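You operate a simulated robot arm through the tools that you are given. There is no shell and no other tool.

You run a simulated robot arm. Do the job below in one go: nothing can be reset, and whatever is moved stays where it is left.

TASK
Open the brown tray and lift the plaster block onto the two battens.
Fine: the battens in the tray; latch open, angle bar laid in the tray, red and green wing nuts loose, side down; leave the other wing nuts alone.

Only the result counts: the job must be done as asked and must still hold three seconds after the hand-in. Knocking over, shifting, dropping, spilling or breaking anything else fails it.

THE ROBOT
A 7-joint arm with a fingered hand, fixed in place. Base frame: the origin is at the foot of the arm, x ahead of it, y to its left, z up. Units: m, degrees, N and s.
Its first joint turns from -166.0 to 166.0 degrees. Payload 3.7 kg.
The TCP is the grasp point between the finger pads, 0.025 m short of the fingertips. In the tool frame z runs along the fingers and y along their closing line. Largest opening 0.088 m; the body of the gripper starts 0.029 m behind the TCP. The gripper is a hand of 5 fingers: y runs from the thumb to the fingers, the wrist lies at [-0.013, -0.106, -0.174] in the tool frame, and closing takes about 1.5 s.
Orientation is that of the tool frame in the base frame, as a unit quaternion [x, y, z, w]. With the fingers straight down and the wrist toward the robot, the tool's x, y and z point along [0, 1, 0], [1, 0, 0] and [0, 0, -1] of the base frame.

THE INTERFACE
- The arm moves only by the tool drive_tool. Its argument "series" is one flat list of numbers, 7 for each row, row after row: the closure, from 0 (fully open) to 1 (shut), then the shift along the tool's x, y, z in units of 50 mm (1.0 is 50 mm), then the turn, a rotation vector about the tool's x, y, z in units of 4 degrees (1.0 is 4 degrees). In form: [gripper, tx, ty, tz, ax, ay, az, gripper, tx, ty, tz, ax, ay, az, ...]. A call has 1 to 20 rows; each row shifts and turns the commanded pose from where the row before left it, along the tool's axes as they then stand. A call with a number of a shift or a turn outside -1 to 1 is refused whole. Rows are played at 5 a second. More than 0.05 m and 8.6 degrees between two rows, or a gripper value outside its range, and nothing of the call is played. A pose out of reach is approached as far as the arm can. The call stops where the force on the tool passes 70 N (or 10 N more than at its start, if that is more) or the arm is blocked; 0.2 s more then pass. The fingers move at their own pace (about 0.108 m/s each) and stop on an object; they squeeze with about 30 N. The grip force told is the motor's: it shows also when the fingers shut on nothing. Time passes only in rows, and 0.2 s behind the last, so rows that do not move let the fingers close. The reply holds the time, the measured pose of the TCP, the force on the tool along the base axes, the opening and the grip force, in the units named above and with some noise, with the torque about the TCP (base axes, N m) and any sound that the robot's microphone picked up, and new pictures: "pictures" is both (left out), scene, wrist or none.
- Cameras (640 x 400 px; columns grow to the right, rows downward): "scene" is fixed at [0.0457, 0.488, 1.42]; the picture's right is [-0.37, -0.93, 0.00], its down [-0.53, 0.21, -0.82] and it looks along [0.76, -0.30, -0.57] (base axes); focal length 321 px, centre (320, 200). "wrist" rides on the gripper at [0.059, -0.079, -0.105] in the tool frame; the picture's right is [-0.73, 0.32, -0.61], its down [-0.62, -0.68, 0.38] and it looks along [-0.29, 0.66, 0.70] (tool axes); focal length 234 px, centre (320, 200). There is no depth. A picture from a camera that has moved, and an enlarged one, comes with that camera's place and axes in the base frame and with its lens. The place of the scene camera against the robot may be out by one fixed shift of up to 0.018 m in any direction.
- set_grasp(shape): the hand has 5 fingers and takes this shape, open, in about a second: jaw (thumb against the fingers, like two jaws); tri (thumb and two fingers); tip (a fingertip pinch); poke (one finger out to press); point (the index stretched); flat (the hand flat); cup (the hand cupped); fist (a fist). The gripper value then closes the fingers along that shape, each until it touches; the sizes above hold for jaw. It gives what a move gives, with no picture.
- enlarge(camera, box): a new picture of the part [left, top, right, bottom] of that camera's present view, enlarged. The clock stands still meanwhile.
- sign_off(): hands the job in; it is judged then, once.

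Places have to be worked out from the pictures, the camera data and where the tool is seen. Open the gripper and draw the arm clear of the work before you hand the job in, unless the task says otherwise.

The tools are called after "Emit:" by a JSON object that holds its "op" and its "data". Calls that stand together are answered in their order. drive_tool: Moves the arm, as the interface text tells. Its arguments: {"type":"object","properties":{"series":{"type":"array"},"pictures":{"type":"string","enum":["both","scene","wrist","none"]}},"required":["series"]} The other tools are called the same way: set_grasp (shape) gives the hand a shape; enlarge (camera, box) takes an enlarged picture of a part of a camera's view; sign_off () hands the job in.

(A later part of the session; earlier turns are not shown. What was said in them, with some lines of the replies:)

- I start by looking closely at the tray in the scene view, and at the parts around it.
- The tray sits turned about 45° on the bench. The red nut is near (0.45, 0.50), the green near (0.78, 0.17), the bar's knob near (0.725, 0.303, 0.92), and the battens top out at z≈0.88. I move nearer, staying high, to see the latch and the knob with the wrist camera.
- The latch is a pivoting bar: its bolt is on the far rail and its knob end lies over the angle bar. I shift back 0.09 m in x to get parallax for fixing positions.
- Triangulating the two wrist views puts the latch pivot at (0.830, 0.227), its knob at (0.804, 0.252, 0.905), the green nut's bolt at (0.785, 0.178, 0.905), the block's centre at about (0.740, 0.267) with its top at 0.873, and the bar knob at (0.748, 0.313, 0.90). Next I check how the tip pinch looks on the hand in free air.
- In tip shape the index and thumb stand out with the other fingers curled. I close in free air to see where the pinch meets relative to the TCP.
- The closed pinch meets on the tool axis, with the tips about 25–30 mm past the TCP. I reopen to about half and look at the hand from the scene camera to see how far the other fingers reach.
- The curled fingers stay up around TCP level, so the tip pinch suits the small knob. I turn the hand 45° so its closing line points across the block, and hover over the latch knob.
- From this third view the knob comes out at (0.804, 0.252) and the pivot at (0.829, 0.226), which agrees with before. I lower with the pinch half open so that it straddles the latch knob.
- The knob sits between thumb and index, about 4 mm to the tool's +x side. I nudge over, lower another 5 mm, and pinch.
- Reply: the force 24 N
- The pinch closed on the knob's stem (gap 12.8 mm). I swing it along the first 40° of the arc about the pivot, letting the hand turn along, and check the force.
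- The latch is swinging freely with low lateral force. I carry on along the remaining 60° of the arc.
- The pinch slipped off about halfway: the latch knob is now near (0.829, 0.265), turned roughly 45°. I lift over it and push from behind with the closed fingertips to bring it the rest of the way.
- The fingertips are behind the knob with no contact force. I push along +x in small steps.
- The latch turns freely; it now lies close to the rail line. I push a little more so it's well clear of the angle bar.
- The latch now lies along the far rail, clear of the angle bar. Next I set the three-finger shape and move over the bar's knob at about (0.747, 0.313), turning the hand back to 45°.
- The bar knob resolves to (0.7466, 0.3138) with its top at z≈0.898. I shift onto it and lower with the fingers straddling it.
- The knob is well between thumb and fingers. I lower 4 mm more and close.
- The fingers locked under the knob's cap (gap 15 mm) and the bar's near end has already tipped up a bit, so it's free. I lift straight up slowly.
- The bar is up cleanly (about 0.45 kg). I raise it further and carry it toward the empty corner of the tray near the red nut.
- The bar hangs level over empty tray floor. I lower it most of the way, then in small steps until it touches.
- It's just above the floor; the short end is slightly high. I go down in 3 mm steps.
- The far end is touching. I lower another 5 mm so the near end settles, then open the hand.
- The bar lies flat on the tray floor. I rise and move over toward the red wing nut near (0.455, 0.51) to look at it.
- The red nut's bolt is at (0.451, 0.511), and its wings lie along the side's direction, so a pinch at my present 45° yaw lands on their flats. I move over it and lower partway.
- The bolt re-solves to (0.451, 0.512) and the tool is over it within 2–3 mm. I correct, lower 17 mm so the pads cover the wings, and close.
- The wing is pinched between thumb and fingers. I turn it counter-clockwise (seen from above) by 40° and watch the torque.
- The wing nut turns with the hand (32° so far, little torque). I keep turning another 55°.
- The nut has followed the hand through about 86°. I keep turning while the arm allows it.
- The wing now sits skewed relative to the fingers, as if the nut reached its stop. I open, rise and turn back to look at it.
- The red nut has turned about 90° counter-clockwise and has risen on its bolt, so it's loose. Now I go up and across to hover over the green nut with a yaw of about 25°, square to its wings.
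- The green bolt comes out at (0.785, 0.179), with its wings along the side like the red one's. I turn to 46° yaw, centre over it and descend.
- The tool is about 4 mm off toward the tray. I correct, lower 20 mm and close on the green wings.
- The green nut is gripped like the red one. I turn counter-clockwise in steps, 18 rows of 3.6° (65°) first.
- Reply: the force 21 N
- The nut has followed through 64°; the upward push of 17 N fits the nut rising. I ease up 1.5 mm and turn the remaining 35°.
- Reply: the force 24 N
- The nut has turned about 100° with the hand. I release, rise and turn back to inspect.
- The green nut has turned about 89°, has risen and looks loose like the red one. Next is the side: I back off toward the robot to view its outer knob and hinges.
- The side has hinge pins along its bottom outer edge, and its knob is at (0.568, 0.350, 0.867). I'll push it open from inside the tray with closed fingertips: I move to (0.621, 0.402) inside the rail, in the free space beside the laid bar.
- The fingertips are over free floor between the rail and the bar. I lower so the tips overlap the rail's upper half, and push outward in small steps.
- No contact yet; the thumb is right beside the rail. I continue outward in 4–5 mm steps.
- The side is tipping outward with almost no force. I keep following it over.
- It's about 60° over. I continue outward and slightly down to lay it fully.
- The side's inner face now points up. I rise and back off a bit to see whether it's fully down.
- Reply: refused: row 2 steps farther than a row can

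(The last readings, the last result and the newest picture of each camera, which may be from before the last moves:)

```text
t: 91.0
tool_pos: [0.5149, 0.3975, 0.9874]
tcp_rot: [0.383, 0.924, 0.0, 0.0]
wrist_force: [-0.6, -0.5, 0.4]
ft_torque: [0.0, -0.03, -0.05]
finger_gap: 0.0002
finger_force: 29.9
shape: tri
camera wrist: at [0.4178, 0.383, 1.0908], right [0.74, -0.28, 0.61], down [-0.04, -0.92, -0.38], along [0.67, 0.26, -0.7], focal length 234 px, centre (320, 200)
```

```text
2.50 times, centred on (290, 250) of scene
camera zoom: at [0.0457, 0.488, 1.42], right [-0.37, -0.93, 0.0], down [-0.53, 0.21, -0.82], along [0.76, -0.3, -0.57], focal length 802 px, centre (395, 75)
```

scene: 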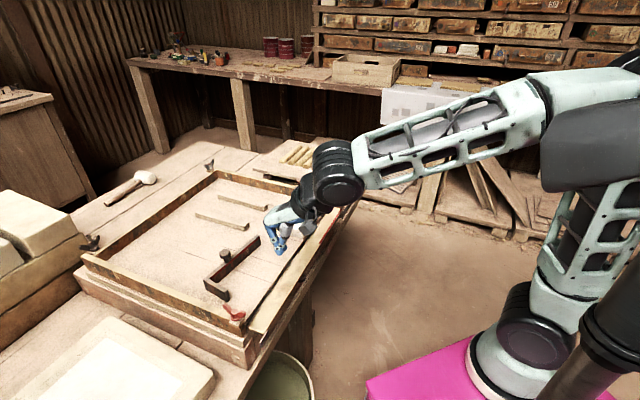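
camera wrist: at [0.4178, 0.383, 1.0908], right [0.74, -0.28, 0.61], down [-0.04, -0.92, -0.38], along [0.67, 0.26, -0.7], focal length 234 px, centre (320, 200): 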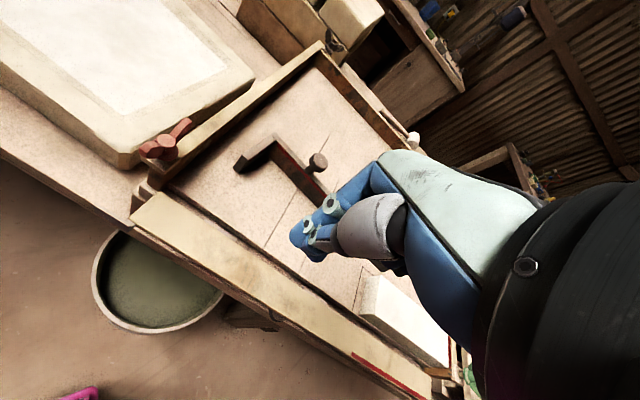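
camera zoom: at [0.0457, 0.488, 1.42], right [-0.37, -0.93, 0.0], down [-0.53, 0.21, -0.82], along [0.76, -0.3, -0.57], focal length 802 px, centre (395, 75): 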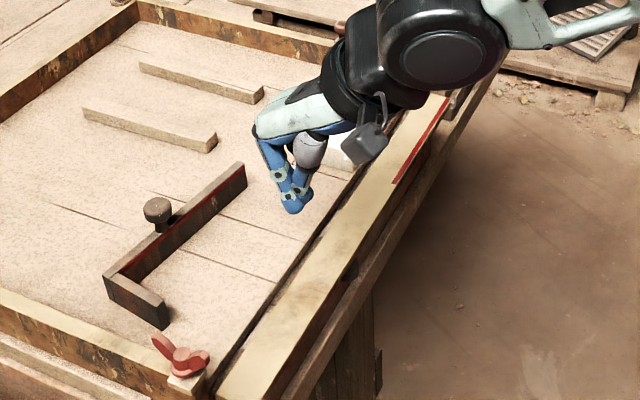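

The side looks about horizontal, inner face up. To be sure it's at its stop I press down lightly near its free edge.

Emit:
{"op": "drive_tool", "data": {"series": [1, -0.68, 0.04, 0.3, 0, 0, 0, 1, 0, 0, 0.6, 0, 0, 0, 1, 0, 0, 0.6, 0, 0, 0, 1, 0, 0, 0.4, 0, 0, 0, 1, 0, 0, 0.2, 0, 0, 0, 1, 0, 0, 0.08, 0, 0, 0, 1, 0, 0, 0, 0, 0, 0], "pictures": "wrist"}}

Emit:
{"op": "enlarge", "data": {"camera": "scene", "box": [220, 170, 360, 330]}}

```text
t: 92.6
tool_pos: [0.5421, 0.3756, 0.8776]
tcp_rot: [0.383, 0.924, 0.0, 0.001]
wrist_force: [0.2, -0.2, -0.1]
ft_torque: [-0.03, -0.02, -0.01]
finger_gap: 0.0
finger_force: 29.9
shape: tri
camera wrist: at [0.4442, 0.3604, 0.9813], right [0.74, -0.28, 0.61], down [-0.04, -0.92, -0.38], along [0.67, 0.26, -0.7], focal length 234 px, centre (320, 200)
```

wrist: 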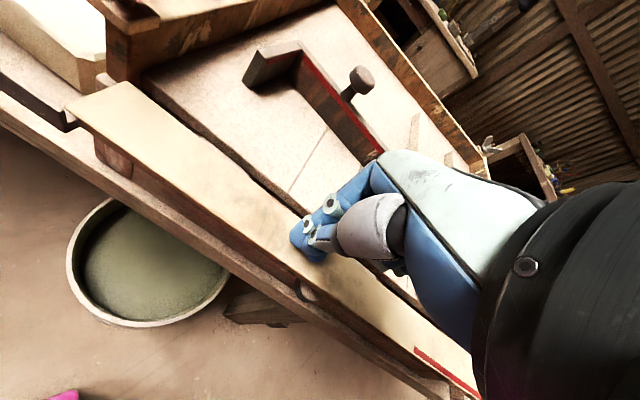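

```text
2.50 times, centred on (290, 250) of scene
camera zoom: at [0.0457, 0.488, 1.42], right [-0.37, -0.93, 0.0], down [-0.53, 0.21, -0.82], along [0.76, -0.3, -0.57], focal length 802 px, centre (395, 75)
```

zoom: 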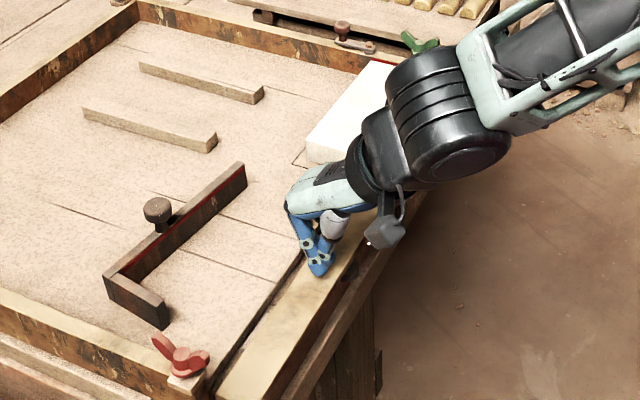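

No contact at tip height 0.85. I continue down in 3 mm steps watching the force.

Emit:
{"op": "drive_tool", "data": {"series": [1, 0, 0, 0.06, 0, 0, 0, 1, 0, 0, 0.06, 0, 0, 0, 1, 0, 0, 0, 0, 0, 0], "pictures": "none"}}

Emit:
{"op": "drive_tool", "data": {"series": [1, 0, 0, 0.06, 0, 0, 0, 1, 0, 0, 0.06, 0, 0, 0, 1, 0, 0, 0, 0, 0, 0], "pictures": "wrist"}}

Emit:
{"op": "enlarge", "data": {"camera": "scene", "box": [220, 170, 360, 330]}}

```text
t: 93.4
tool_pos: [0.5415, 0.3756, 0.8714]
tcp_rot: [0.383, 0.924, 0.001, 0.0]
wrist_force: [0.2, -0.4, 0.4]
ft_torque: [0.03, -0.03, -0.01]
finger_gap: 0.0
finger_force: 29.9
shape: tri
```

```text
t: 94.2
tool_pos: [0.541, 0.3766, 0.8693]
tcp_rot: [0.382, 0.924, 0.004, 0.001]
wrist_force: [9.2, 10.1, 43.7]
ft_torque: [0.36, -0.05, -0.08]
finger_gap: 0.0001
finger_force: 30.0
shape: tri
camera wrist: at [0.4436, 0.3607, 0.9723], right [0.74, -0.29, 0.61], down [-0.04, -0.92, -0.39], along [0.67, 0.26, -0.69], focal length 234 px, centre (320, 200)
```

wrist: 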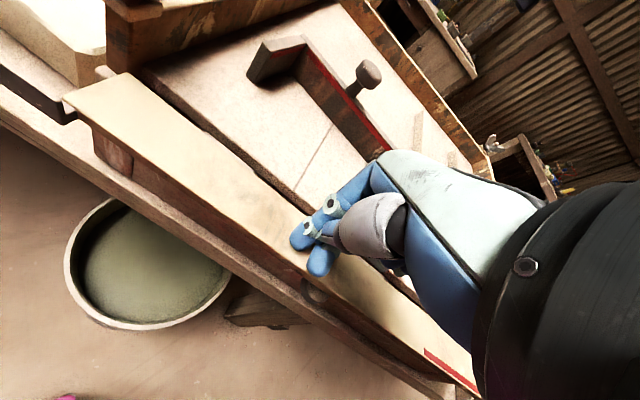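

```text
2.50 times, centred on (290, 250) of scene
camera zoom: at [0.0457, 0.488, 1.42], right [-0.37, -0.93, 0.0], down [-0.53, 0.21, -0.82], along [0.76, -0.3, -0.57], focal length 802 px, centre (395, 75)
```

zoom: 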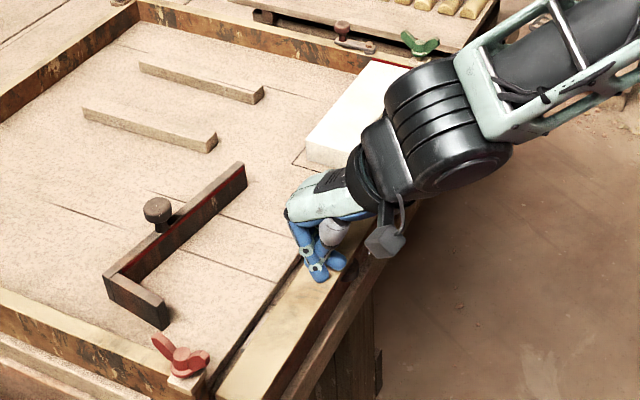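

Firm contact (about 44 N) at surface height ≈0.843: the side is down on its stop. I rise off it, switch to the jaw shape for the block, and move above it.

Emit:
{"op": "drive_tool", "data": {"series": [1, 0, 0, -0.1, 0, 0, 0, 1, 0, 0, -0.7, 0, 0, 0, 1, 0, 0, -0.8, 0, 0, 0, 1, 0, 0, -0.9, 0, 0, 0, 1, 0, 0, 0, 0, 0, 0], "pictures": "none"}}

Emit:
{"op": "set_grasp", "data": {"shape": "jaw"}}

Emit:
{"op": "drive_tool", "data": {"series": [0, -0.704, 0.211, 0, 0, 0, 0, 0, -0.704, 0.211, 0, 0, 0, 0, 0, -0.704, 0.211, 0, 0, 0, 0, 0, -0.704, 0.211, 0, 0, 0, 0, 0, -0.704, 0.211, 0, 0, 0, 0, 0, -0.704, 0.211, 0, 0, 0, 0, 0, 0, 0, 0, 0, 0, 0], "pictures": "both"}}

Emit:
{"op": "enlarge", "data": {"camera": "wrist", "box": [100, 120, 400, 380]}}

Emit:
{"op": "enlarge", "data": {"camera": "scene", "box": [240, 140, 360, 270]}}

```text
t: 95.4
tool_pos: [0.5415, 0.3739, 0.9913]
tcp_rot: [0.382, 0.924, 0.0, 0.0]
wrist_force: [-0.5, 0.5, 0.1]
ft_torque: [0.0, 0.02, 0.03]
finger_gap: 0.0
finger_force: 30.3
shape: tri
```

```text
t: 96.3
tool_pos: [0.5405, 0.374, 0.9909]
tcp_rot: [0.382, 0.924, 0.001, -0.001]
wrist_force: [-0.4, -1.0, 0.2]
ft_torque: [-0.01, -0.03, 0.0]
finger_gap: 0.0879
finger_force: 0.0
shape: jaw
```

```text
t: 97.9
tool_pos: [0.7356, 0.2676, 0.9926]
tcp_rot: [0.382, 0.924, 0.0, 0.001]
wrist_force: [0.1, 0.3, 0.3]
ft_torque: [0.04, 0.0, -0.01]
finger_gap: 0.0877
finger_force: 0.0
shape: jaw
camera wrist: at [0.6375, 0.2533, 1.0971], right [0.74, -0.28, 0.61], down [-0.04, -0.92, -0.38], along [0.67, 0.26, -0.7], focal length 234 px, centre (320, 200)
```

scene: 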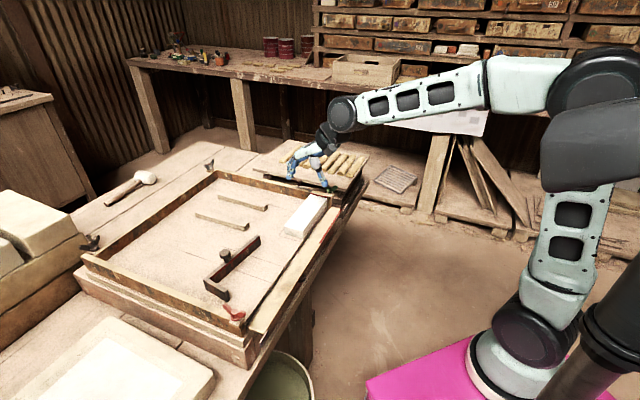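
wrist: 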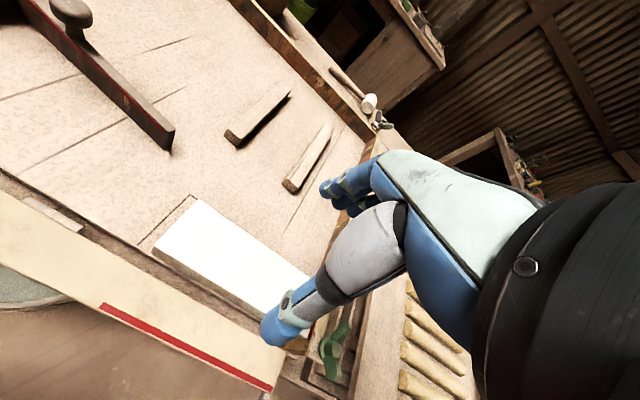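

```text
1.54 times, centred on (250, 250) of wrist
camera zoom: at [0.6375, 0.2533, 1.0971], right [0.74, -0.28, 0.61], down [-0.04, -0.92, -0.38], along [0.67, 0.26, -0.7], focal length 360 px, centre (428, 123)
```

zoom: 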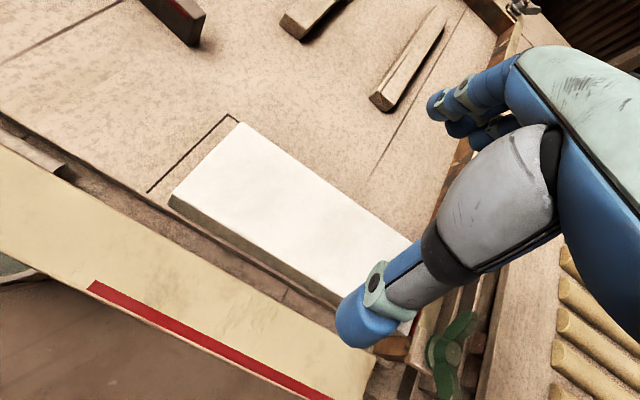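

```text
3.08 times, centred on (300, 205) of scene
camera zoom: at [0.0457, 0.488, 1.42], right [-0.37, -0.93, 0.0], down [-0.53, 0.21, -0.82], along [0.76, -0.3, -0.57], focal length 986 px, centre (382, 185)
```

zoom: 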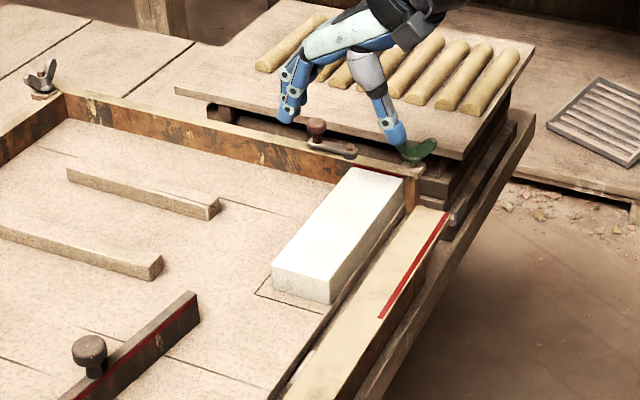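

The block's corners re-solve to a centre of (0.739, 0.267), aligned with the hand. I centre the jaws about 8 mm to the near side and lower around it.

Emit:
{"op": "drive_tool", "data": {"series": [0, 0.1, 0.064, 0.4, 0, 0, 0, 0, 0, 0, 0.5, 0, 0, 0, 0, 0, 0, 0.5, 0, 0, 0, 0, 0, 0, 0.4, 0, 0, 0, 0, 0, 0, 0.3, 0, 0, 0, 0, 0, 0, 0, 0, 0, 0], "pictures": "wrist"}}

Emit:
{"op": "enlarge", "data": {"camera": "wrist", "box": [160, 120, 400, 360]}}

Emit:
{"op": "enlarge", "data": {"camera": "scene", "box": [250, 140, 350, 260]}}

```text
t: 99.3
tool_pos: [0.7348, 0.2737, 0.8851]
tcp_rot: [0.382, 0.924, 0.001, 0.0]
wrist_force: [0.2, -0.9, -0.1]
ft_torque: [0.04, 0.01, 0.05]
finger_gap: 0.0879
finger_force: 0.0
shape: jaw
camera wrist: at [0.6382, 0.2597, 0.9899], right [0.74, -0.28, 0.61], down [-0.04, -0.92, -0.38], along [0.67, 0.26, -0.7], focal length 234 px, centre (320, 200)
```

wrist: 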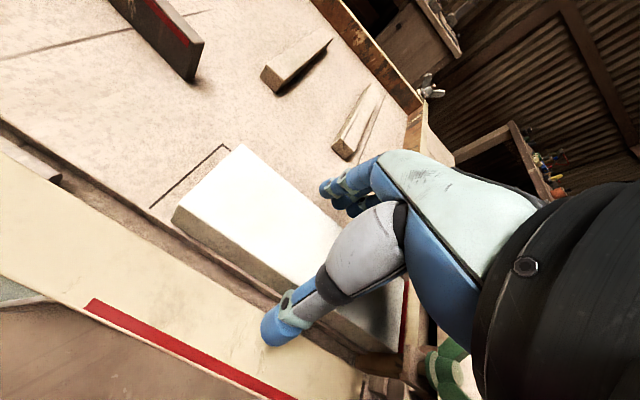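

```text
1.67 times, centred on (280, 240) of wrist
camera zoom: at [0.6382, 0.2597, 0.9899], right [0.74, -0.28, 0.61], down [-0.04, -0.92, -0.38], along [0.67, 0.26, -0.7], focal length 390 px, centre (387, 133)
```

zoom: 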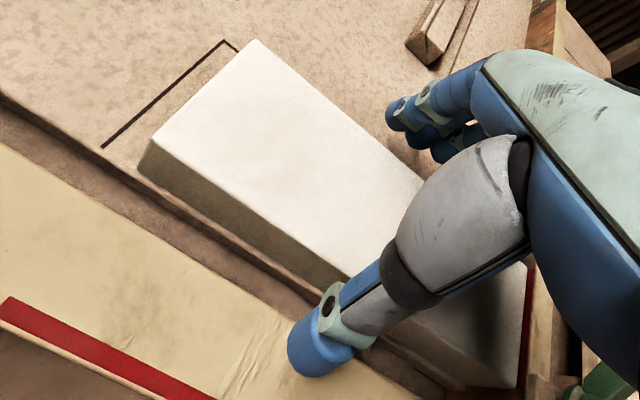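

```text
3.33 times, centred on (300, 200) of scene
camera zoom: at [0.0457, 0.488, 1.42], right [-0.37, -0.93, 0.0], down [-0.53, 0.21, -0.82], along [0.76, -0.3, -0.57], focal length 1069 px, centre (387, 200)
```

zoom: 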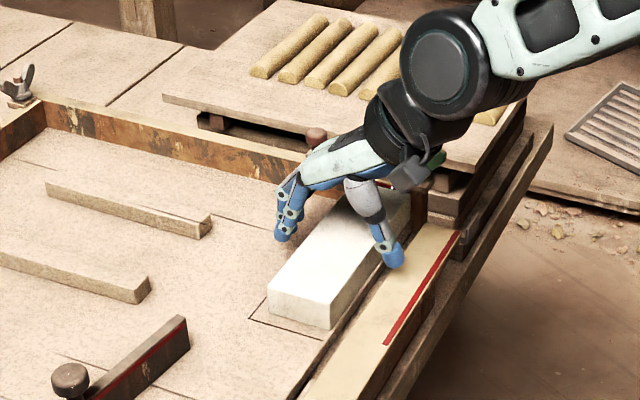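

The jaws straddle the block cleanly. I lower 7 mm more and close.

Emit:
{"op": "drive_tool", "data": {"series": [0, 0, 0, 0.14, 0, 0, 0, 0, 0, 0, 0, 0, 0, 0, 0.3, 0, 0, 0, 0, 0, 0, 0.6, 0, 0, 0, 0, 0, 0, 1, 0, 0, 0, 0, 0, 0, 1, 0, 0, 0, 0, 0, 0, 1, 0, 0, 0, 0, 0, 0, 1, 0, 0, 0, 0, 0, 0], "pictures": "wrist"}}

Emit:
{"op": "enlarge", "data": {"camera": "wrist", "box": [160, 120, 400, 360]}}

Emit:
{"op": "enlarge", "data": {"camera": "scene", "box": [250, 140, 350, 260]}}

```text
t: 101.1
tool_pos: [0.7352, 0.2743, 0.8791]
tcp_rot: [0.383, 0.924, 0.0, 0.0]
wrist_force: [0.5, 0.2, -0.2]
ft_torque: [0.01, 0.03, 0.12]
finger_gap: 0.0504
finger_force: 30.2
shape: jaw
camera wrist: at [0.6375, 0.2598, 0.9833], right [0.74, -0.28, 0.61], down [-0.04, -0.92, -0.38], along [0.67, 0.26, -0.7], focal length 234 px, centre (320, 200)
```

wrist: 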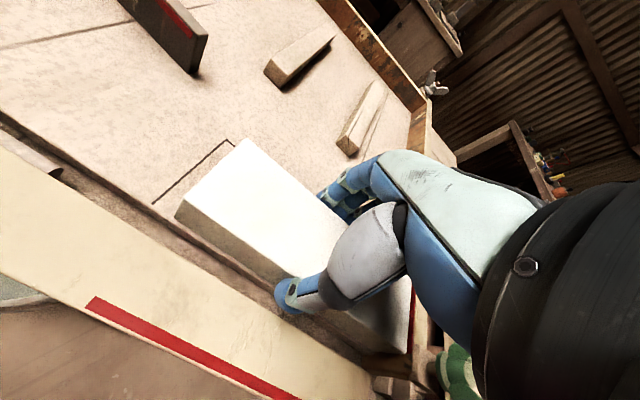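

```text
1.67 times, centred on (280, 240) of wrist
camera zoom: at [0.6375, 0.2598, 0.9833], right [0.74, -0.28, 0.61], down [-0.04, -0.92, -0.38], along [0.67, 0.26, -0.7], focal length 390 px, centre (387, 133)
```

zoom: 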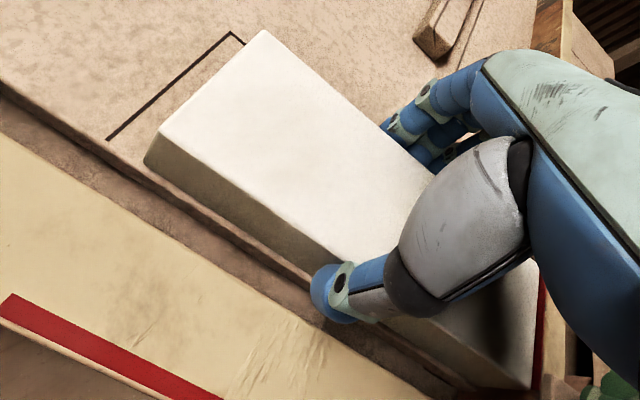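

```text
3.33 times, centred on (300, 200) of scene
camera zoom: at [0.0457, 0.488, 1.42], right [-0.37, -0.93, 0.0], down [-0.53, 0.21, -0.82], along [0.76, -0.3, -0.57], focal length 1069 px, centre (387, 200)
```

zoom: 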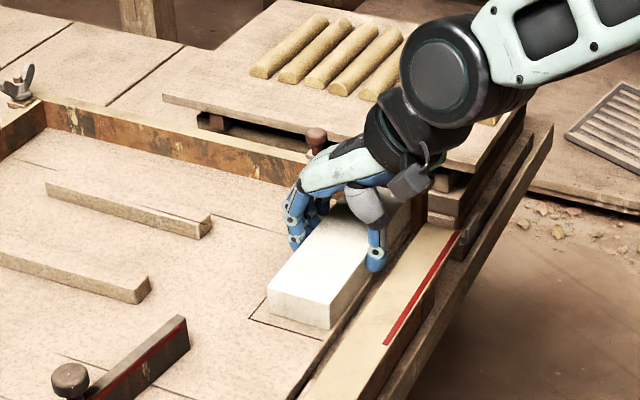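

The block is gripped (gap 50 mm, 30 N). I lift gently and check the weight.

Emit:
{"op": "drive_tool", "data": {"series": [1, 0, 0, -0.08, 0, 0, 0, 1, 0, 0, -0.1, 0, 0, 0, 1, 0, 0, -0.15, 0, 0, 0, 1, 0, 0, -0.2, 0, 0, 0, 1, 0, 0, 0, 0, 0, 0], "pictures": "wrist"}}

Emit:
{"op": "enlarge", "data": {"camera": "scene", "box": [250, 140, 350, 260]}}

```text
t: 102.3
tool_pos: [0.7347, 0.276, 0.9052]
tcp_rot: [0.383, 0.924, 0.0, 0.0]
wrist_force: [-0.1, 0.6, -4.2]
ft_torque: [0.02, 0.01, 0.03]
finger_gap: 0.0504
finger_force: 29.6
shape: jaw
camera wrist: at [0.6376, 0.2612, 1.0096], right [0.74, -0.28, 0.61], down [-0.04, -0.92, -0.38], along [0.67, 0.26, -0.7], focal length 234 px, centre (320, 200)
```

wrist: 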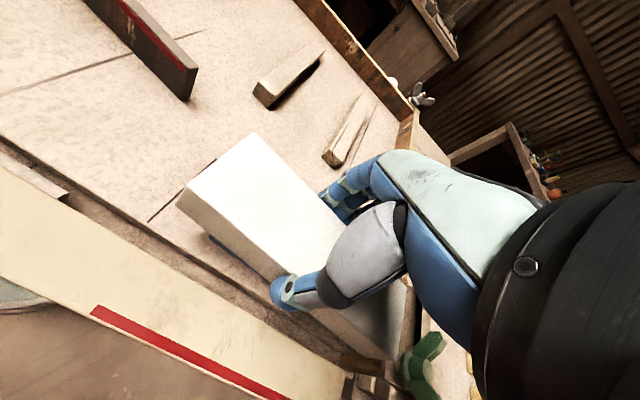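

```text
3.33 times, centred on (300, 200) of scene
camera zoom: at [0.0457, 0.488, 1.42], right [-0.37, -0.93, 0.0], down [-0.53, 0.21, -0.82], along [0.76, -0.3, -0.57], focal length 1069 px, centre (387, 200)
```

zoom: 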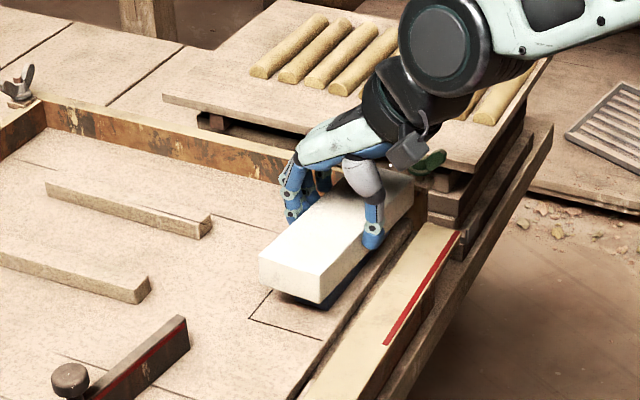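

The block lifts cleanly (about 0.43 kg). I raise it further and carry it over the battens, to a block centre at about (0.823, 0.433).

Emit:
{"op": "drive_tool", "data": {"series": [1, 0, 0, -0.3, 0, 0, 0, 1, 0, 0, -0.4, 0, 0, 0, 1, 0, 0, -0.3, 0, 0, 0, 1, 0.1, 0.3, 0, 0, 0, 0, 1, 0.17, 0.52, 0, 0, 0, 0, 1, 0.2, 0.6, 0, 0, 0, 0, 1, 0.2, 0.6, 0, 0, 0, 0, 1, 0.2, 0.6, 0, 0, 0, 0, 1, 0.17, 0.52, 0, 0, 0, 0, 1, 0.1, 0.3, 0, 0, 0, 0, 1, 0, 0, 0, 0, 0, 0], "pictures": "both"}}

Emit:
{"op": "enlarge", "data": {"camera": "wrist", "box": [100, 60, 400, 360]}}

Emit:
{"op": "enlarge", "data": {"camera": "scene", "box": [180, 130, 320, 260]}}

```text
t: 104.7
tool_pos: [0.8157, 0.4367, 0.9532]
tcp_rot: [0.383, 0.924, 0.0, 0.0]
wrist_force: [0.4, -0.2, -3.8]
ft_torque: [0.04, 0.05, 0.0]
finger_gap: 0.0503
finger_force: 30.2
shape: jaw
camera wrist: at [0.7194, 0.4225, 1.0574], right [0.74, -0.28, 0.61], down [-0.04, -0.92, -0.38], along [0.67, 0.26, -0.7], focal length 234 px, centre (320, 200)
```

scene: 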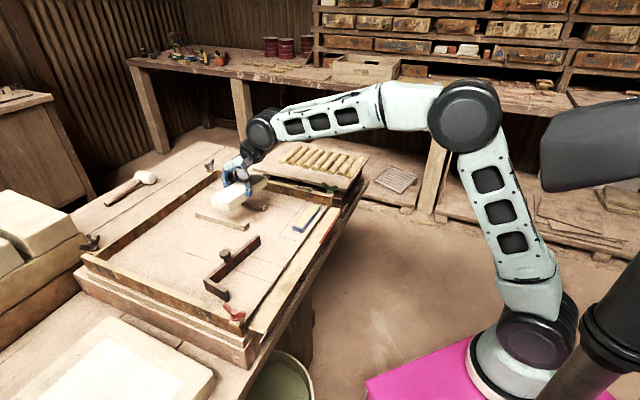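
wrist: 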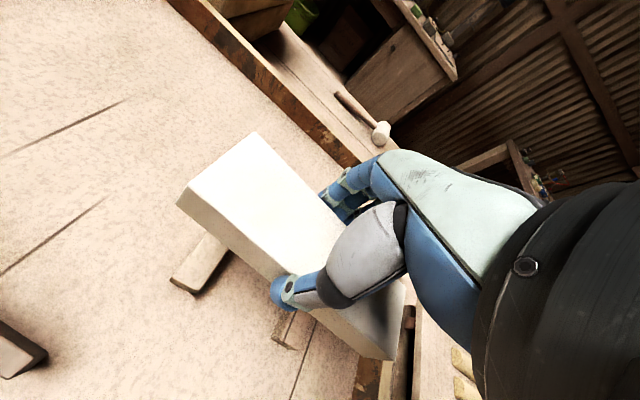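

```text
1.33 times, centred on (250, 210) of wrist
camera zoom: at [0.7194, 0.4225, 1.0574], right [0.74, -0.28, 0.61], down [-0.04, -0.92, -0.38], along [0.67, 0.26, -0.7], focal length 312 px, centre (413, 187)
```

zoom: 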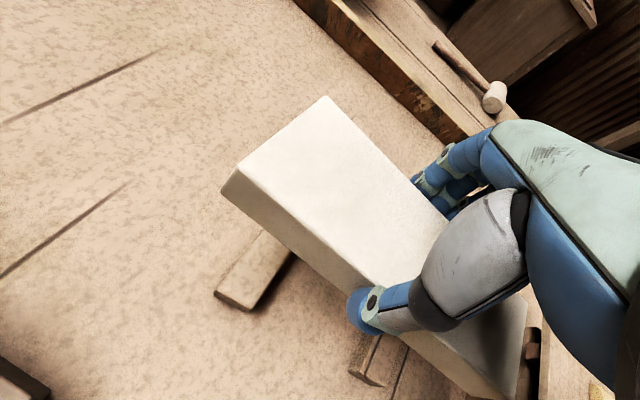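

```text
3.08 times, centred on (250, 195) of scene
camera zoom: at [0.0457, 0.488, 1.42], right [-0.37, -0.93, 0.0], down [-0.53, 0.21, -0.82], along [0.76, -0.3, -0.57], focal length 986 px, centre (535, 215)
```

zoom: 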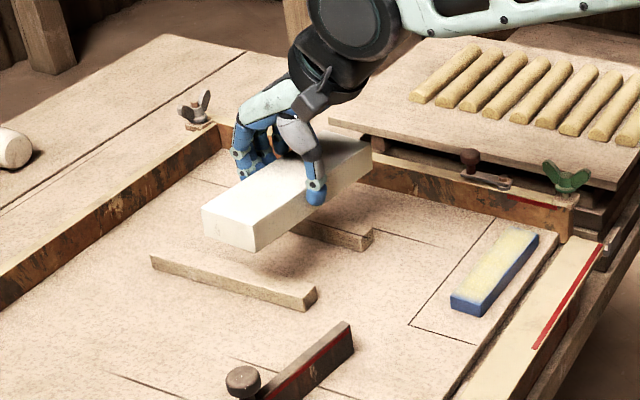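

The block hangs over both battens (block centre e1≈0.267, battens at about 0.217 and 0.310 along the tray). I shift 8 mm further onto them and lower most of the way.

Emit:
{"op": "drive_tool", "data": {"series": [1, 0, 0.16, 0, 0, 0, 0, 1, 0, 0, 0.3, 0, 0, 0, 1, 0, 0, 0.3, 0, 0, 0, 1, 0, 0, 0.25, 0, 0, 0, 1, 0, 0, 0, 0, 0, 0], "pictures": "wrist"}}

Emit:
{"op": "enlarge", "data": {"camera": "wrist", "box": [100, 60, 400, 360]}}

Emit:
{"op": "enlarge", "data": {"camera": "scene", "box": [190, 150, 290, 250]}}

```text
t: 105.9
tool_pos: [0.8216, 0.4419, 0.9112]
tcp_rot: [0.383, 0.924, 0.0, 0.0]
wrist_force: [-0.6, -0.4, -2.9]
ft_torque: [0.0, 0.04, -0.01]
finger_gap: 0.0503
finger_force: 29.3
shape: jaw
camera wrist: at [0.7252, 0.4275, 1.0164], right [0.74, -0.28, 0.61], down [-0.04, -0.92, -0.38], along [0.67, 0.26, -0.7], focal length 234 px, centre (320, 200)
```

wrist: 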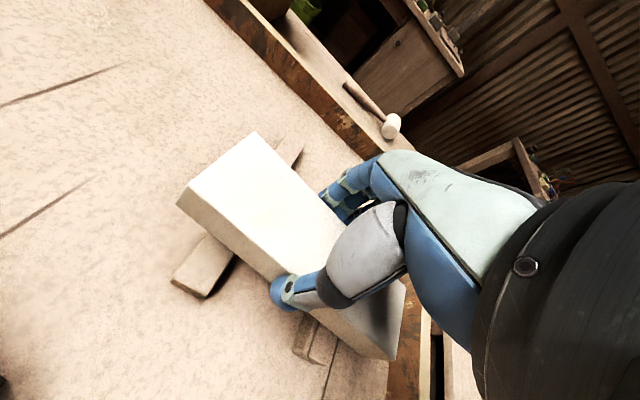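

```text
1.33 times, centred on (250, 210) of wrist
camera zoom: at [0.7252, 0.4275, 1.0164], right [0.74, -0.28, 0.61], down [-0.04, -0.92, -0.38], along [0.67, 0.26, -0.7], focal length 312 px, centre (413, 187)
```

zoom: 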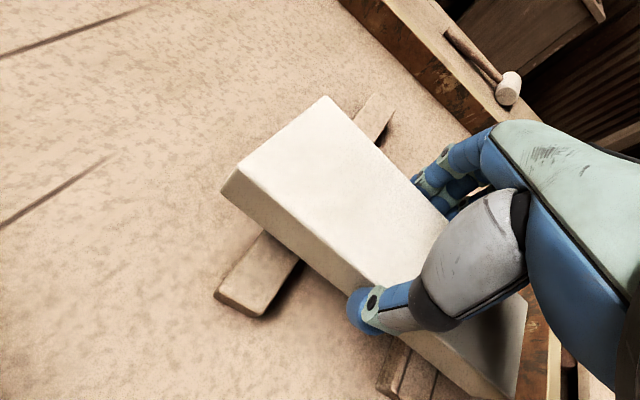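

```text
4.00 times, centred on (240, 200) of scene
camera zoom: at [0.0457, 0.488, 1.42], right [-0.37, -0.93, 0.0], down [-0.53, 0.21, -0.82], along [0.76, -0.3, -0.57], focal length 1282 px, centre (640, 200)
```

zoom: 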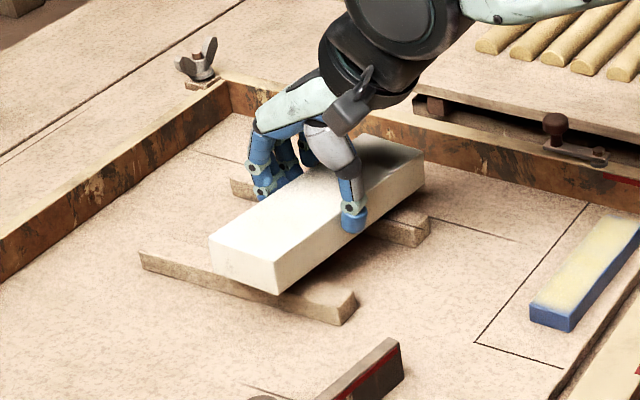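

It's well placed over both battens and just above them. I step down 2.5 mm at a time.

Emit:
{"op": "drive_tool", "data": {"series": [1, 0, 0, 0.06, 0, 0, 0, 1, 0, 0, 0.06, 0, 0, 0, 1, 0, 0, 0.05, 0, 0, 0, 1, 0, 0, 0, 0, 0, 0], "pictures": "none"}}

Emit:
{"op": "enlarge", "data": {"camera": "scene", "box": [190, 150, 290, 250]}}

```text
t: 106.9
tool_pos: [0.823, 0.4428, 0.9027]
tcp_rot: [0.383, 0.924, 0.0, 0.0]
wrist_force: [0.2, 0.5, -4.7]
ft_torque: [-0.02, -0.02, 0.0]
finger_gap: 0.0502
finger_force: 29.5
shape: jaw
```

```text
4.00 times, centred on (240, 200) of scene
camera zoom: at [0.0457, 0.488, 1.42], right [-0.37, -0.93, 0.0], down [-0.53, 0.21, -0.82], along [0.76, -0.3, -0.57], focal length 1282 px, centre (640, 200)
```

zoom: 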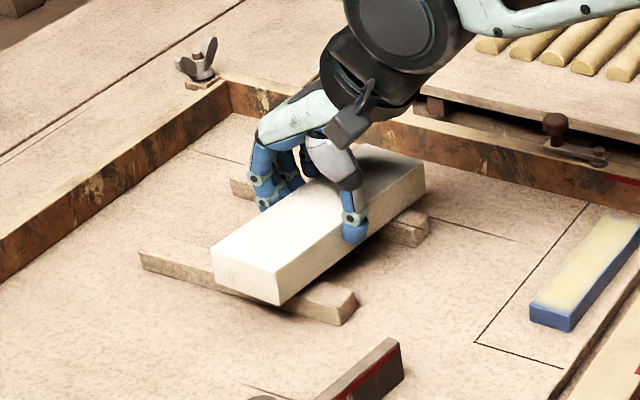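

No contact yet (−4.7 N). I continue down with 2 mm steps.

Emit:
{"op": "drive_tool", "data": {"series": [1, 0, 0, 0.04, 0, 0, 0, 1, 0, 0, 0.04, 0, 0, 0, 1, 0, 0, 0, 0, 0, 0], "pictures": "none"}}

Emit:
{"op": "drive_tool", "data": {"series": [1, 0, 0, 0.04, 0, 0, 0, 1, 0, 0, 0.03, 0, 0, 0, 1, 0, 0, 0, 0, 0, 0], "pictures": "wrist"}}

Emit:
{"op": "enlarge", "data": {"camera": "scene", "box": [190, 150, 290, 250]}}

```text
t: 107.7
tool_pos: [0.8227, 0.443, 0.8983]
tcp_rot: [0.383, 0.924, 0.0, 0.0]
wrist_force: [0.0, 1.4, -1.7]
ft_torque: [-0.08, -0.03, 0.04]
finger_gap: 0.0505
finger_force: 30.1
shape: jaw
```

```text
t: 108.5
tool_pos: [0.8228, 0.4439, 0.8963]
tcp_rot: [0.383, 0.924, 0.001, 0.0]
wrist_force: [1.3, -0.4, 3.2]
ft_torque: [-0.08, -0.21, 0.06]
finger_gap: 0.0502
finger_force: 30.1
shape: jaw
camera wrist: at [0.7246, 0.4283, 1.0014], right [0.74, -0.29, 0.61], down [-0.04, -0.92, -0.38], along [0.67, 0.26, -0.7], focal length 234 px, centre (320, 200)
```

wrist: 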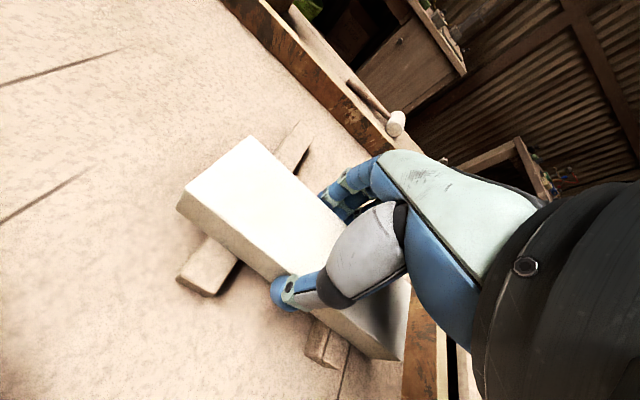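

```text
4.00 times, centred on (240, 200) of scene
camera zoom: at [0.0457, 0.488, 1.42], right [-0.37, -0.93, 0.0], down [-0.53, 0.21, -0.82], along [0.76, -0.3, -0.57], focal length 1282 px, centre (640, 200)
```

zoom: 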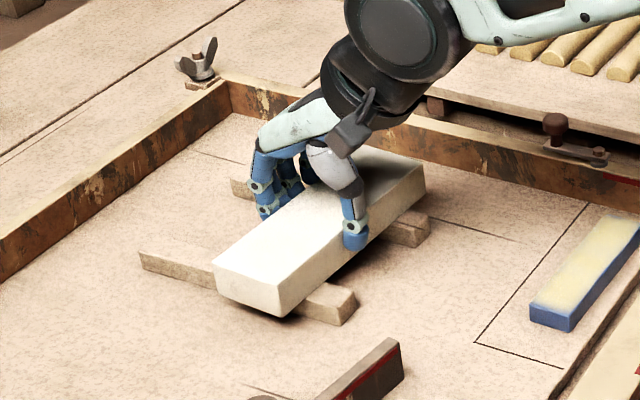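

Contact: the force has gone from −4.5 N to +3.2 N. One more millimetre to seat it on both, then I look at the force.

Emit:
{"op": "drive_tool", "data": {"series": [1, 0, 0, 0.025, 0, 0, 0, 1, 0, 0, 0, 0, 0, 0], "pictures": "none"}}

```text
t: 109.1
tool_pos: [0.8222, 0.4441, 0.8961]
tcp_rot: [0.383, 0.924, 0.001, 0.0]
wrist_force: [1.9, 0.1, 11.6]
ft_torque: [-0.13, -0.31, 0.07]
finger_gap: 0.0502
finger_force: 29.6
shape: jaw
```

It's seated (11.6 N). I open the jaws gently.

Emit:
{"op": "drive_tool", "data": {"series": [0.45, 0, 0, 0, 0, 0, 0, 0.38, 0, 0, 0, 0, 0, 0, 0.3, 0, 0, 0, 0, 0, 0, 0.2, 0, 0, 0, 0, 0, 0, 0.1, 0, 0, 0, 0, 0, 0, 0, 0, 0, 0, 0, 0, 0, 0, 0, 0, 0, 0, 0, 0], "pictures": "wrist"}}

Emit:
{"op": "enlarge", "data": {"camera": "scene", "box": [190, 150, 290, 250]}}

Emit:
{"op": "enlarge", "data": {"camera": "wrist", "box": [100, 60, 400, 360]}}

```text
t: 110.7
tool_pos: [0.8218, 0.4439, 0.8955]
tcp_rot: [0.382, 0.924, 0.0, 0.001]
wrist_force: [0.0, 0.0, 0.7]
ft_torque: [0.01, 0.0, 0.01]
finger_gap: 0.0876
finger_force: 0.1
shape: jaw
camera wrist: at [0.7246, 0.4285, 0.9996], right [0.74, -0.28, 0.61], down [-0.04, -0.92, -0.38], along [0.67, 0.26, -0.7], focal length 234 px, centre (320, 200)
```

wrist: 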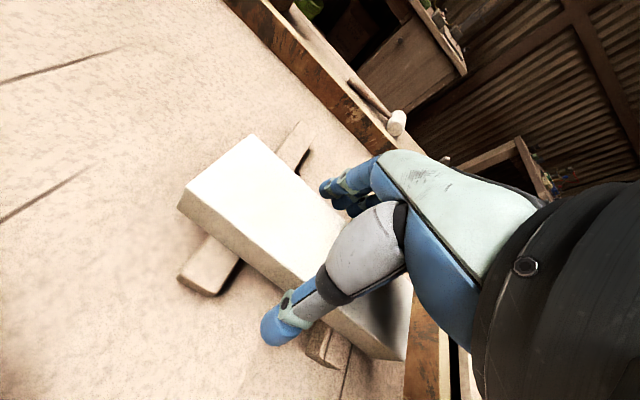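

```text
4.00 times, centred on (240, 200) of scene
camera zoom: at [0.0457, 0.488, 1.42], right [-0.37, -0.93, 0.0], down [-0.53, 0.21, -0.82], along [0.76, -0.3, -0.57], focal length 1282 px, centre (640, 200)
```

zoom: 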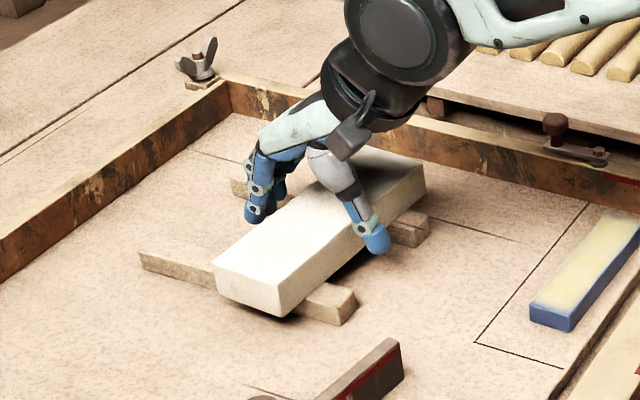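

```text
1.33 times, centred on (250, 210) of wrist
camera zoom: at [0.7246, 0.4285, 0.9996], right [0.74, -0.28, 0.61], down [-0.04, -0.92, -0.38], along [0.67, 0.26, -0.7], focal length 312 px, centre (413, 187)
```

zoom: 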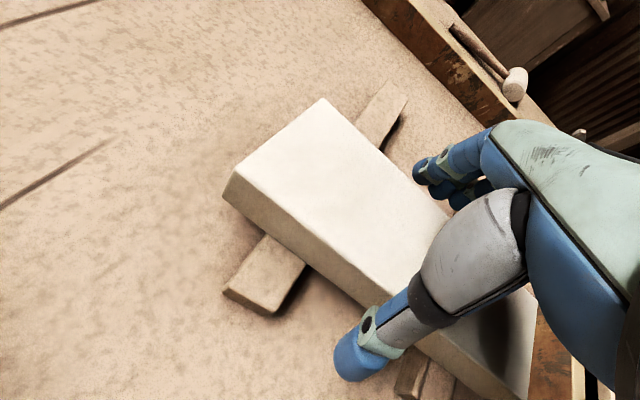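

The fingers are clear and the block stays put. I rise straight up and withdraw high toward the robot.

Emit:
{"op": "drive_tool", "data": {"series": [0, 0, 0, -0.15, 0, 0, 0, 0, 0, 0, -0.4, 0, 0, 0, 0, 0, 0, -0.8, 0, 0, 0, 0, 0, 0, -0.9, 0, 0, 0, 0, 0, 0, -0.9, 0, 0, 0, 0, 0, -0.7, -0.6, 0, 0, 0, 0, 0, -0.9, -0.3, 0, 0, 0, 0, 0, -0.9, 0, 0, 0, 0, 0, 0, -0.9, 0, 0, 0, 0, 0, 0, -0.9, 0, 0, 0, 0, 0, -0.4, -0.8, 0, 0, 0, 0, 0, 0, 0, 0, 0, 0, 0], "pictures": "both"}}

Emit:
{"op": "enlarge", "data": {"camera": "scene", "box": [180, 150, 350, 330]}}

Emit:
{"op": "enlarge", "data": {"camera": "scene", "box": [190, 160, 290, 250]}}

Emit:
{"op": "enlarge", "data": {"camera": "wrist", "box": [0, 0, 400, 300]}}

```text
t: 113.3
tool_pos: [0.6523, 0.2488, 1.0962]
tcp_rot: [0.383, 0.924, -0.001, 0.001]
wrist_force: [0.6, -0.4, -0.5]
ft_torque: [-0.01, -0.05, 0.01]
finger_gap: 0.088
finger_force: 0.1
shape: jaw
camera wrist: at [0.5556, 0.2343, 1.2004], right [0.74, -0.28, 0.61], down [-0.04, -0.92, -0.38], along [0.67, 0.26, -0.7], focal length 234 px, centre (320, 200)
```

scene: 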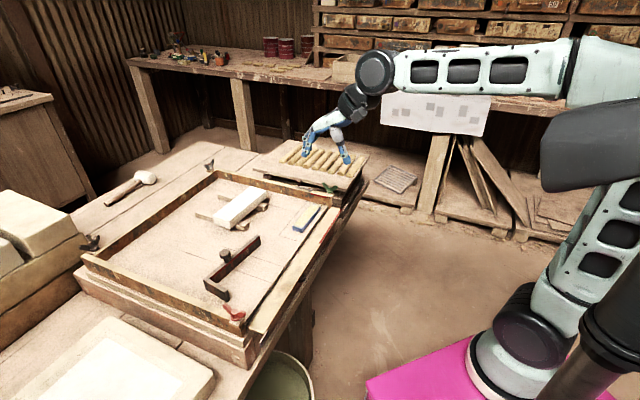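
wrist: 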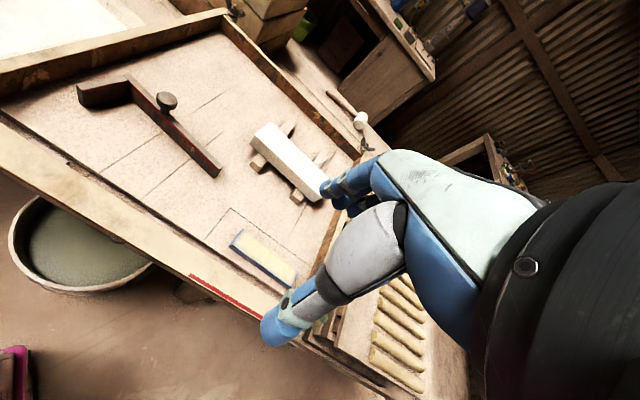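

```text
2.22 times, centred on (265, 240) of scene
camera zoom: at [0.0457, 0.488, 1.42], right [-0.37, -0.93, 0.0], down [-0.53, 0.21, -0.82], along [0.76, -0.3, -0.57], focal length 712 px, centre (442, 111)
```

zoom: 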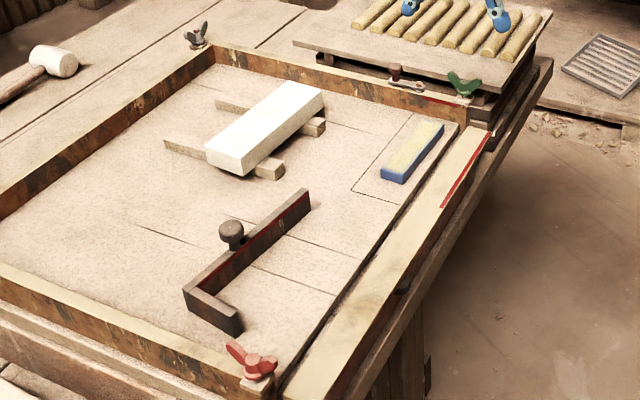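

```text
4.44 times, centred on (240, 205) of scene
camera zoom: at [0.0457, 0.488, 1.42], right [-0.37, -0.93, 0.0], down [-0.53, 0.21, -0.82], along [0.76, -0.3, -0.57], focal length 1425 px, centre (676, 178)
```

zoom: 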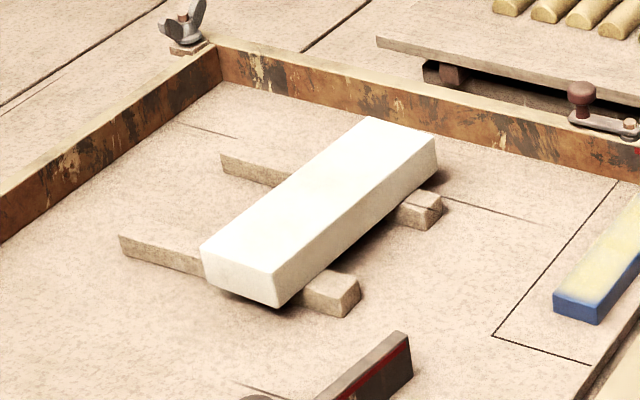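

```text
1.33 times, centred on (200, 150) of wrist
camera zoom: at [0.5556, 0.2343, 1.2004], right [0.74, -0.28, 0.61], down [-0.04, -0.92, -0.38], along [0.67, 0.26, -0.7], focal length 312 px, centre (480, 267)
```

zoom: 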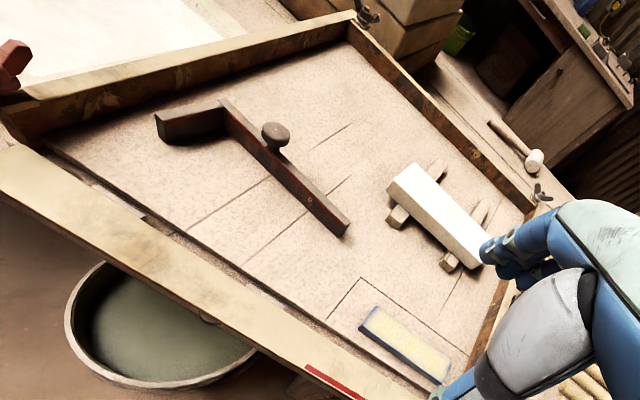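

The block rests squarely across both battens. I withdraw further, near the starting pose, and do a last check of latch, nuts, bar and side.

Emit:
{"op": "drive_tool", "data": {"series": [0, 0.11, -0.73, -0.4, 0, 0, 0, 0, 0.11, -0.73, -0.4, 0, 0, 0, 0, 0.11, -0.73, -0.4, 0, 0, 0, 0, 0.11, -0.73, -0.4, 0, 0, 0, 0, 0.11, -0.73, -0.4, 0, 0, 0, 0, 0, 0, 0, 0, 0, 0, 0, 0, 0, 0, 0, 0, 0, 0, 0, 0, 0, 0, 0, 0], "pictures": "both"}}

Emit:
{"op": "enlarge", "data": {"camera": "scene", "box": [270, 160, 360, 250]}}

Emit:
{"op": "enlarge", "data": {"camera": "scene", "box": [60, 140, 340, 370]}}

```text
t: 115.1
tool_pos: [0.5085, 0.1379, 1.1975]
tcp_rot: [0.382, 0.924, 0.001, 0.0]
wrist_force: [0.3, -0.3, -0.3]
ft_torque: [-0.01, 0.0, -0.01]
finger_gap: 0.0873
finger_force: 0.1
shape: jaw
camera wrist: at [0.4112, 0.1232, 1.3016], right [0.74, -0.28, 0.61], down [-0.04, -0.92, -0.38], along [0.67, 0.26, -0.7], focal length 234 px, centre (320, 200)
```

scene: 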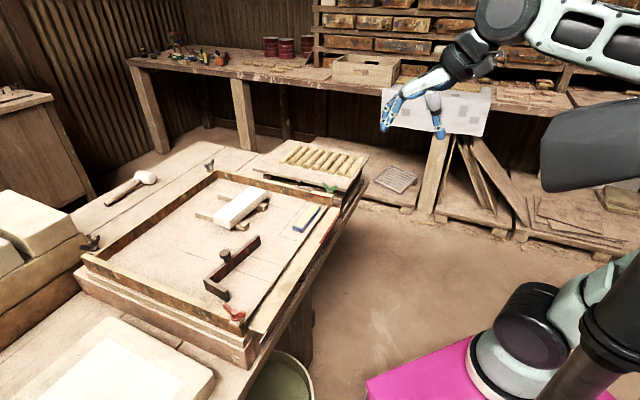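
wrist: 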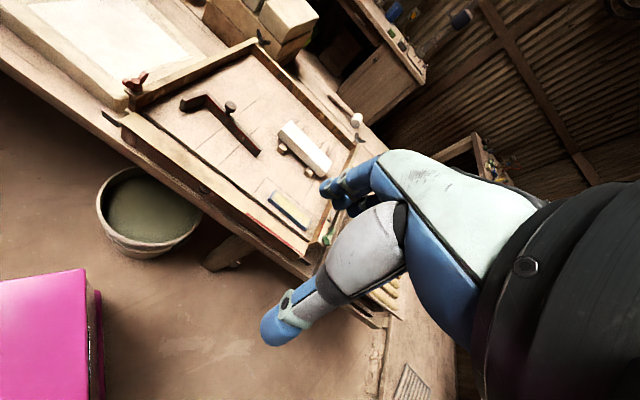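

```text
4.44 times, centred on (315, 205) of scene
camera zoom: at [0.0457, 0.488, 1.42], right [-0.37, -0.93, 0.0], down [-0.53, 0.21, -0.82], along [0.76, -0.3, -0.57], focal length 1425 px, centre (342, 178)
```

zoom: 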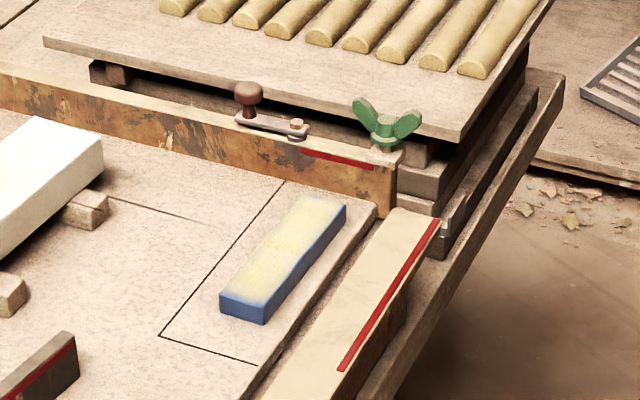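

```text
1.74 times, centred on (200, 255) of scene
camera zoom: at [0.0457, 0.488, 1.42], right [-0.37, -0.93, 0.0], down [-0.53, 0.21, -0.82], along [0.76, -0.3, -0.57], focal length 558 px, centre (529, 104)
```

zoom: 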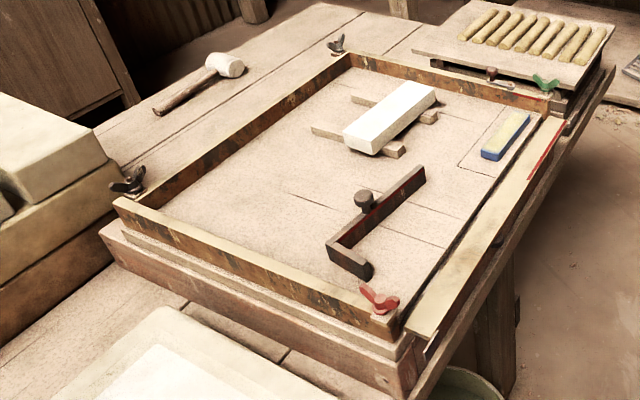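

The final state is as asked: latch swung along the rail, angle bar flat in the tray, red and green nuts loose, side down, and the block at rest across both battens. The other nuts are untouched, the hand is open and the arm is clear, so I hand in.

Emit:
{"op": "sign_off", "data": {}}

```text
The job is handed in.
```

The brown tray is open, and the plaster block is lying across the two battens. I handed the job in, but no verdict came back, so this is what the last pictures and readings showed:

- **Latch:** swung about 90° so it lies along the far rail, clear of where the angle bar was.
- **Angle bar:** lifted out by its knob and laid flat on the tray floor, near the red wing nut.
- **Wing nuts:** red and green each turned about 90° counter-clockwise. Both rose on their bolts, so I took them as loose. I didn't touch the other two.
- **Side:** hinged down. I pressed on it and it was firm, so it's at its stop.
- **Block:** about 0.43 kg. It rests on both battens and overhangs each by roughly 3 cm along its length.

Lifting the block revealed a blue and yellow piece underneath it; I left that where it was. I ended with the hand open and the arm drawn back near its starting position.
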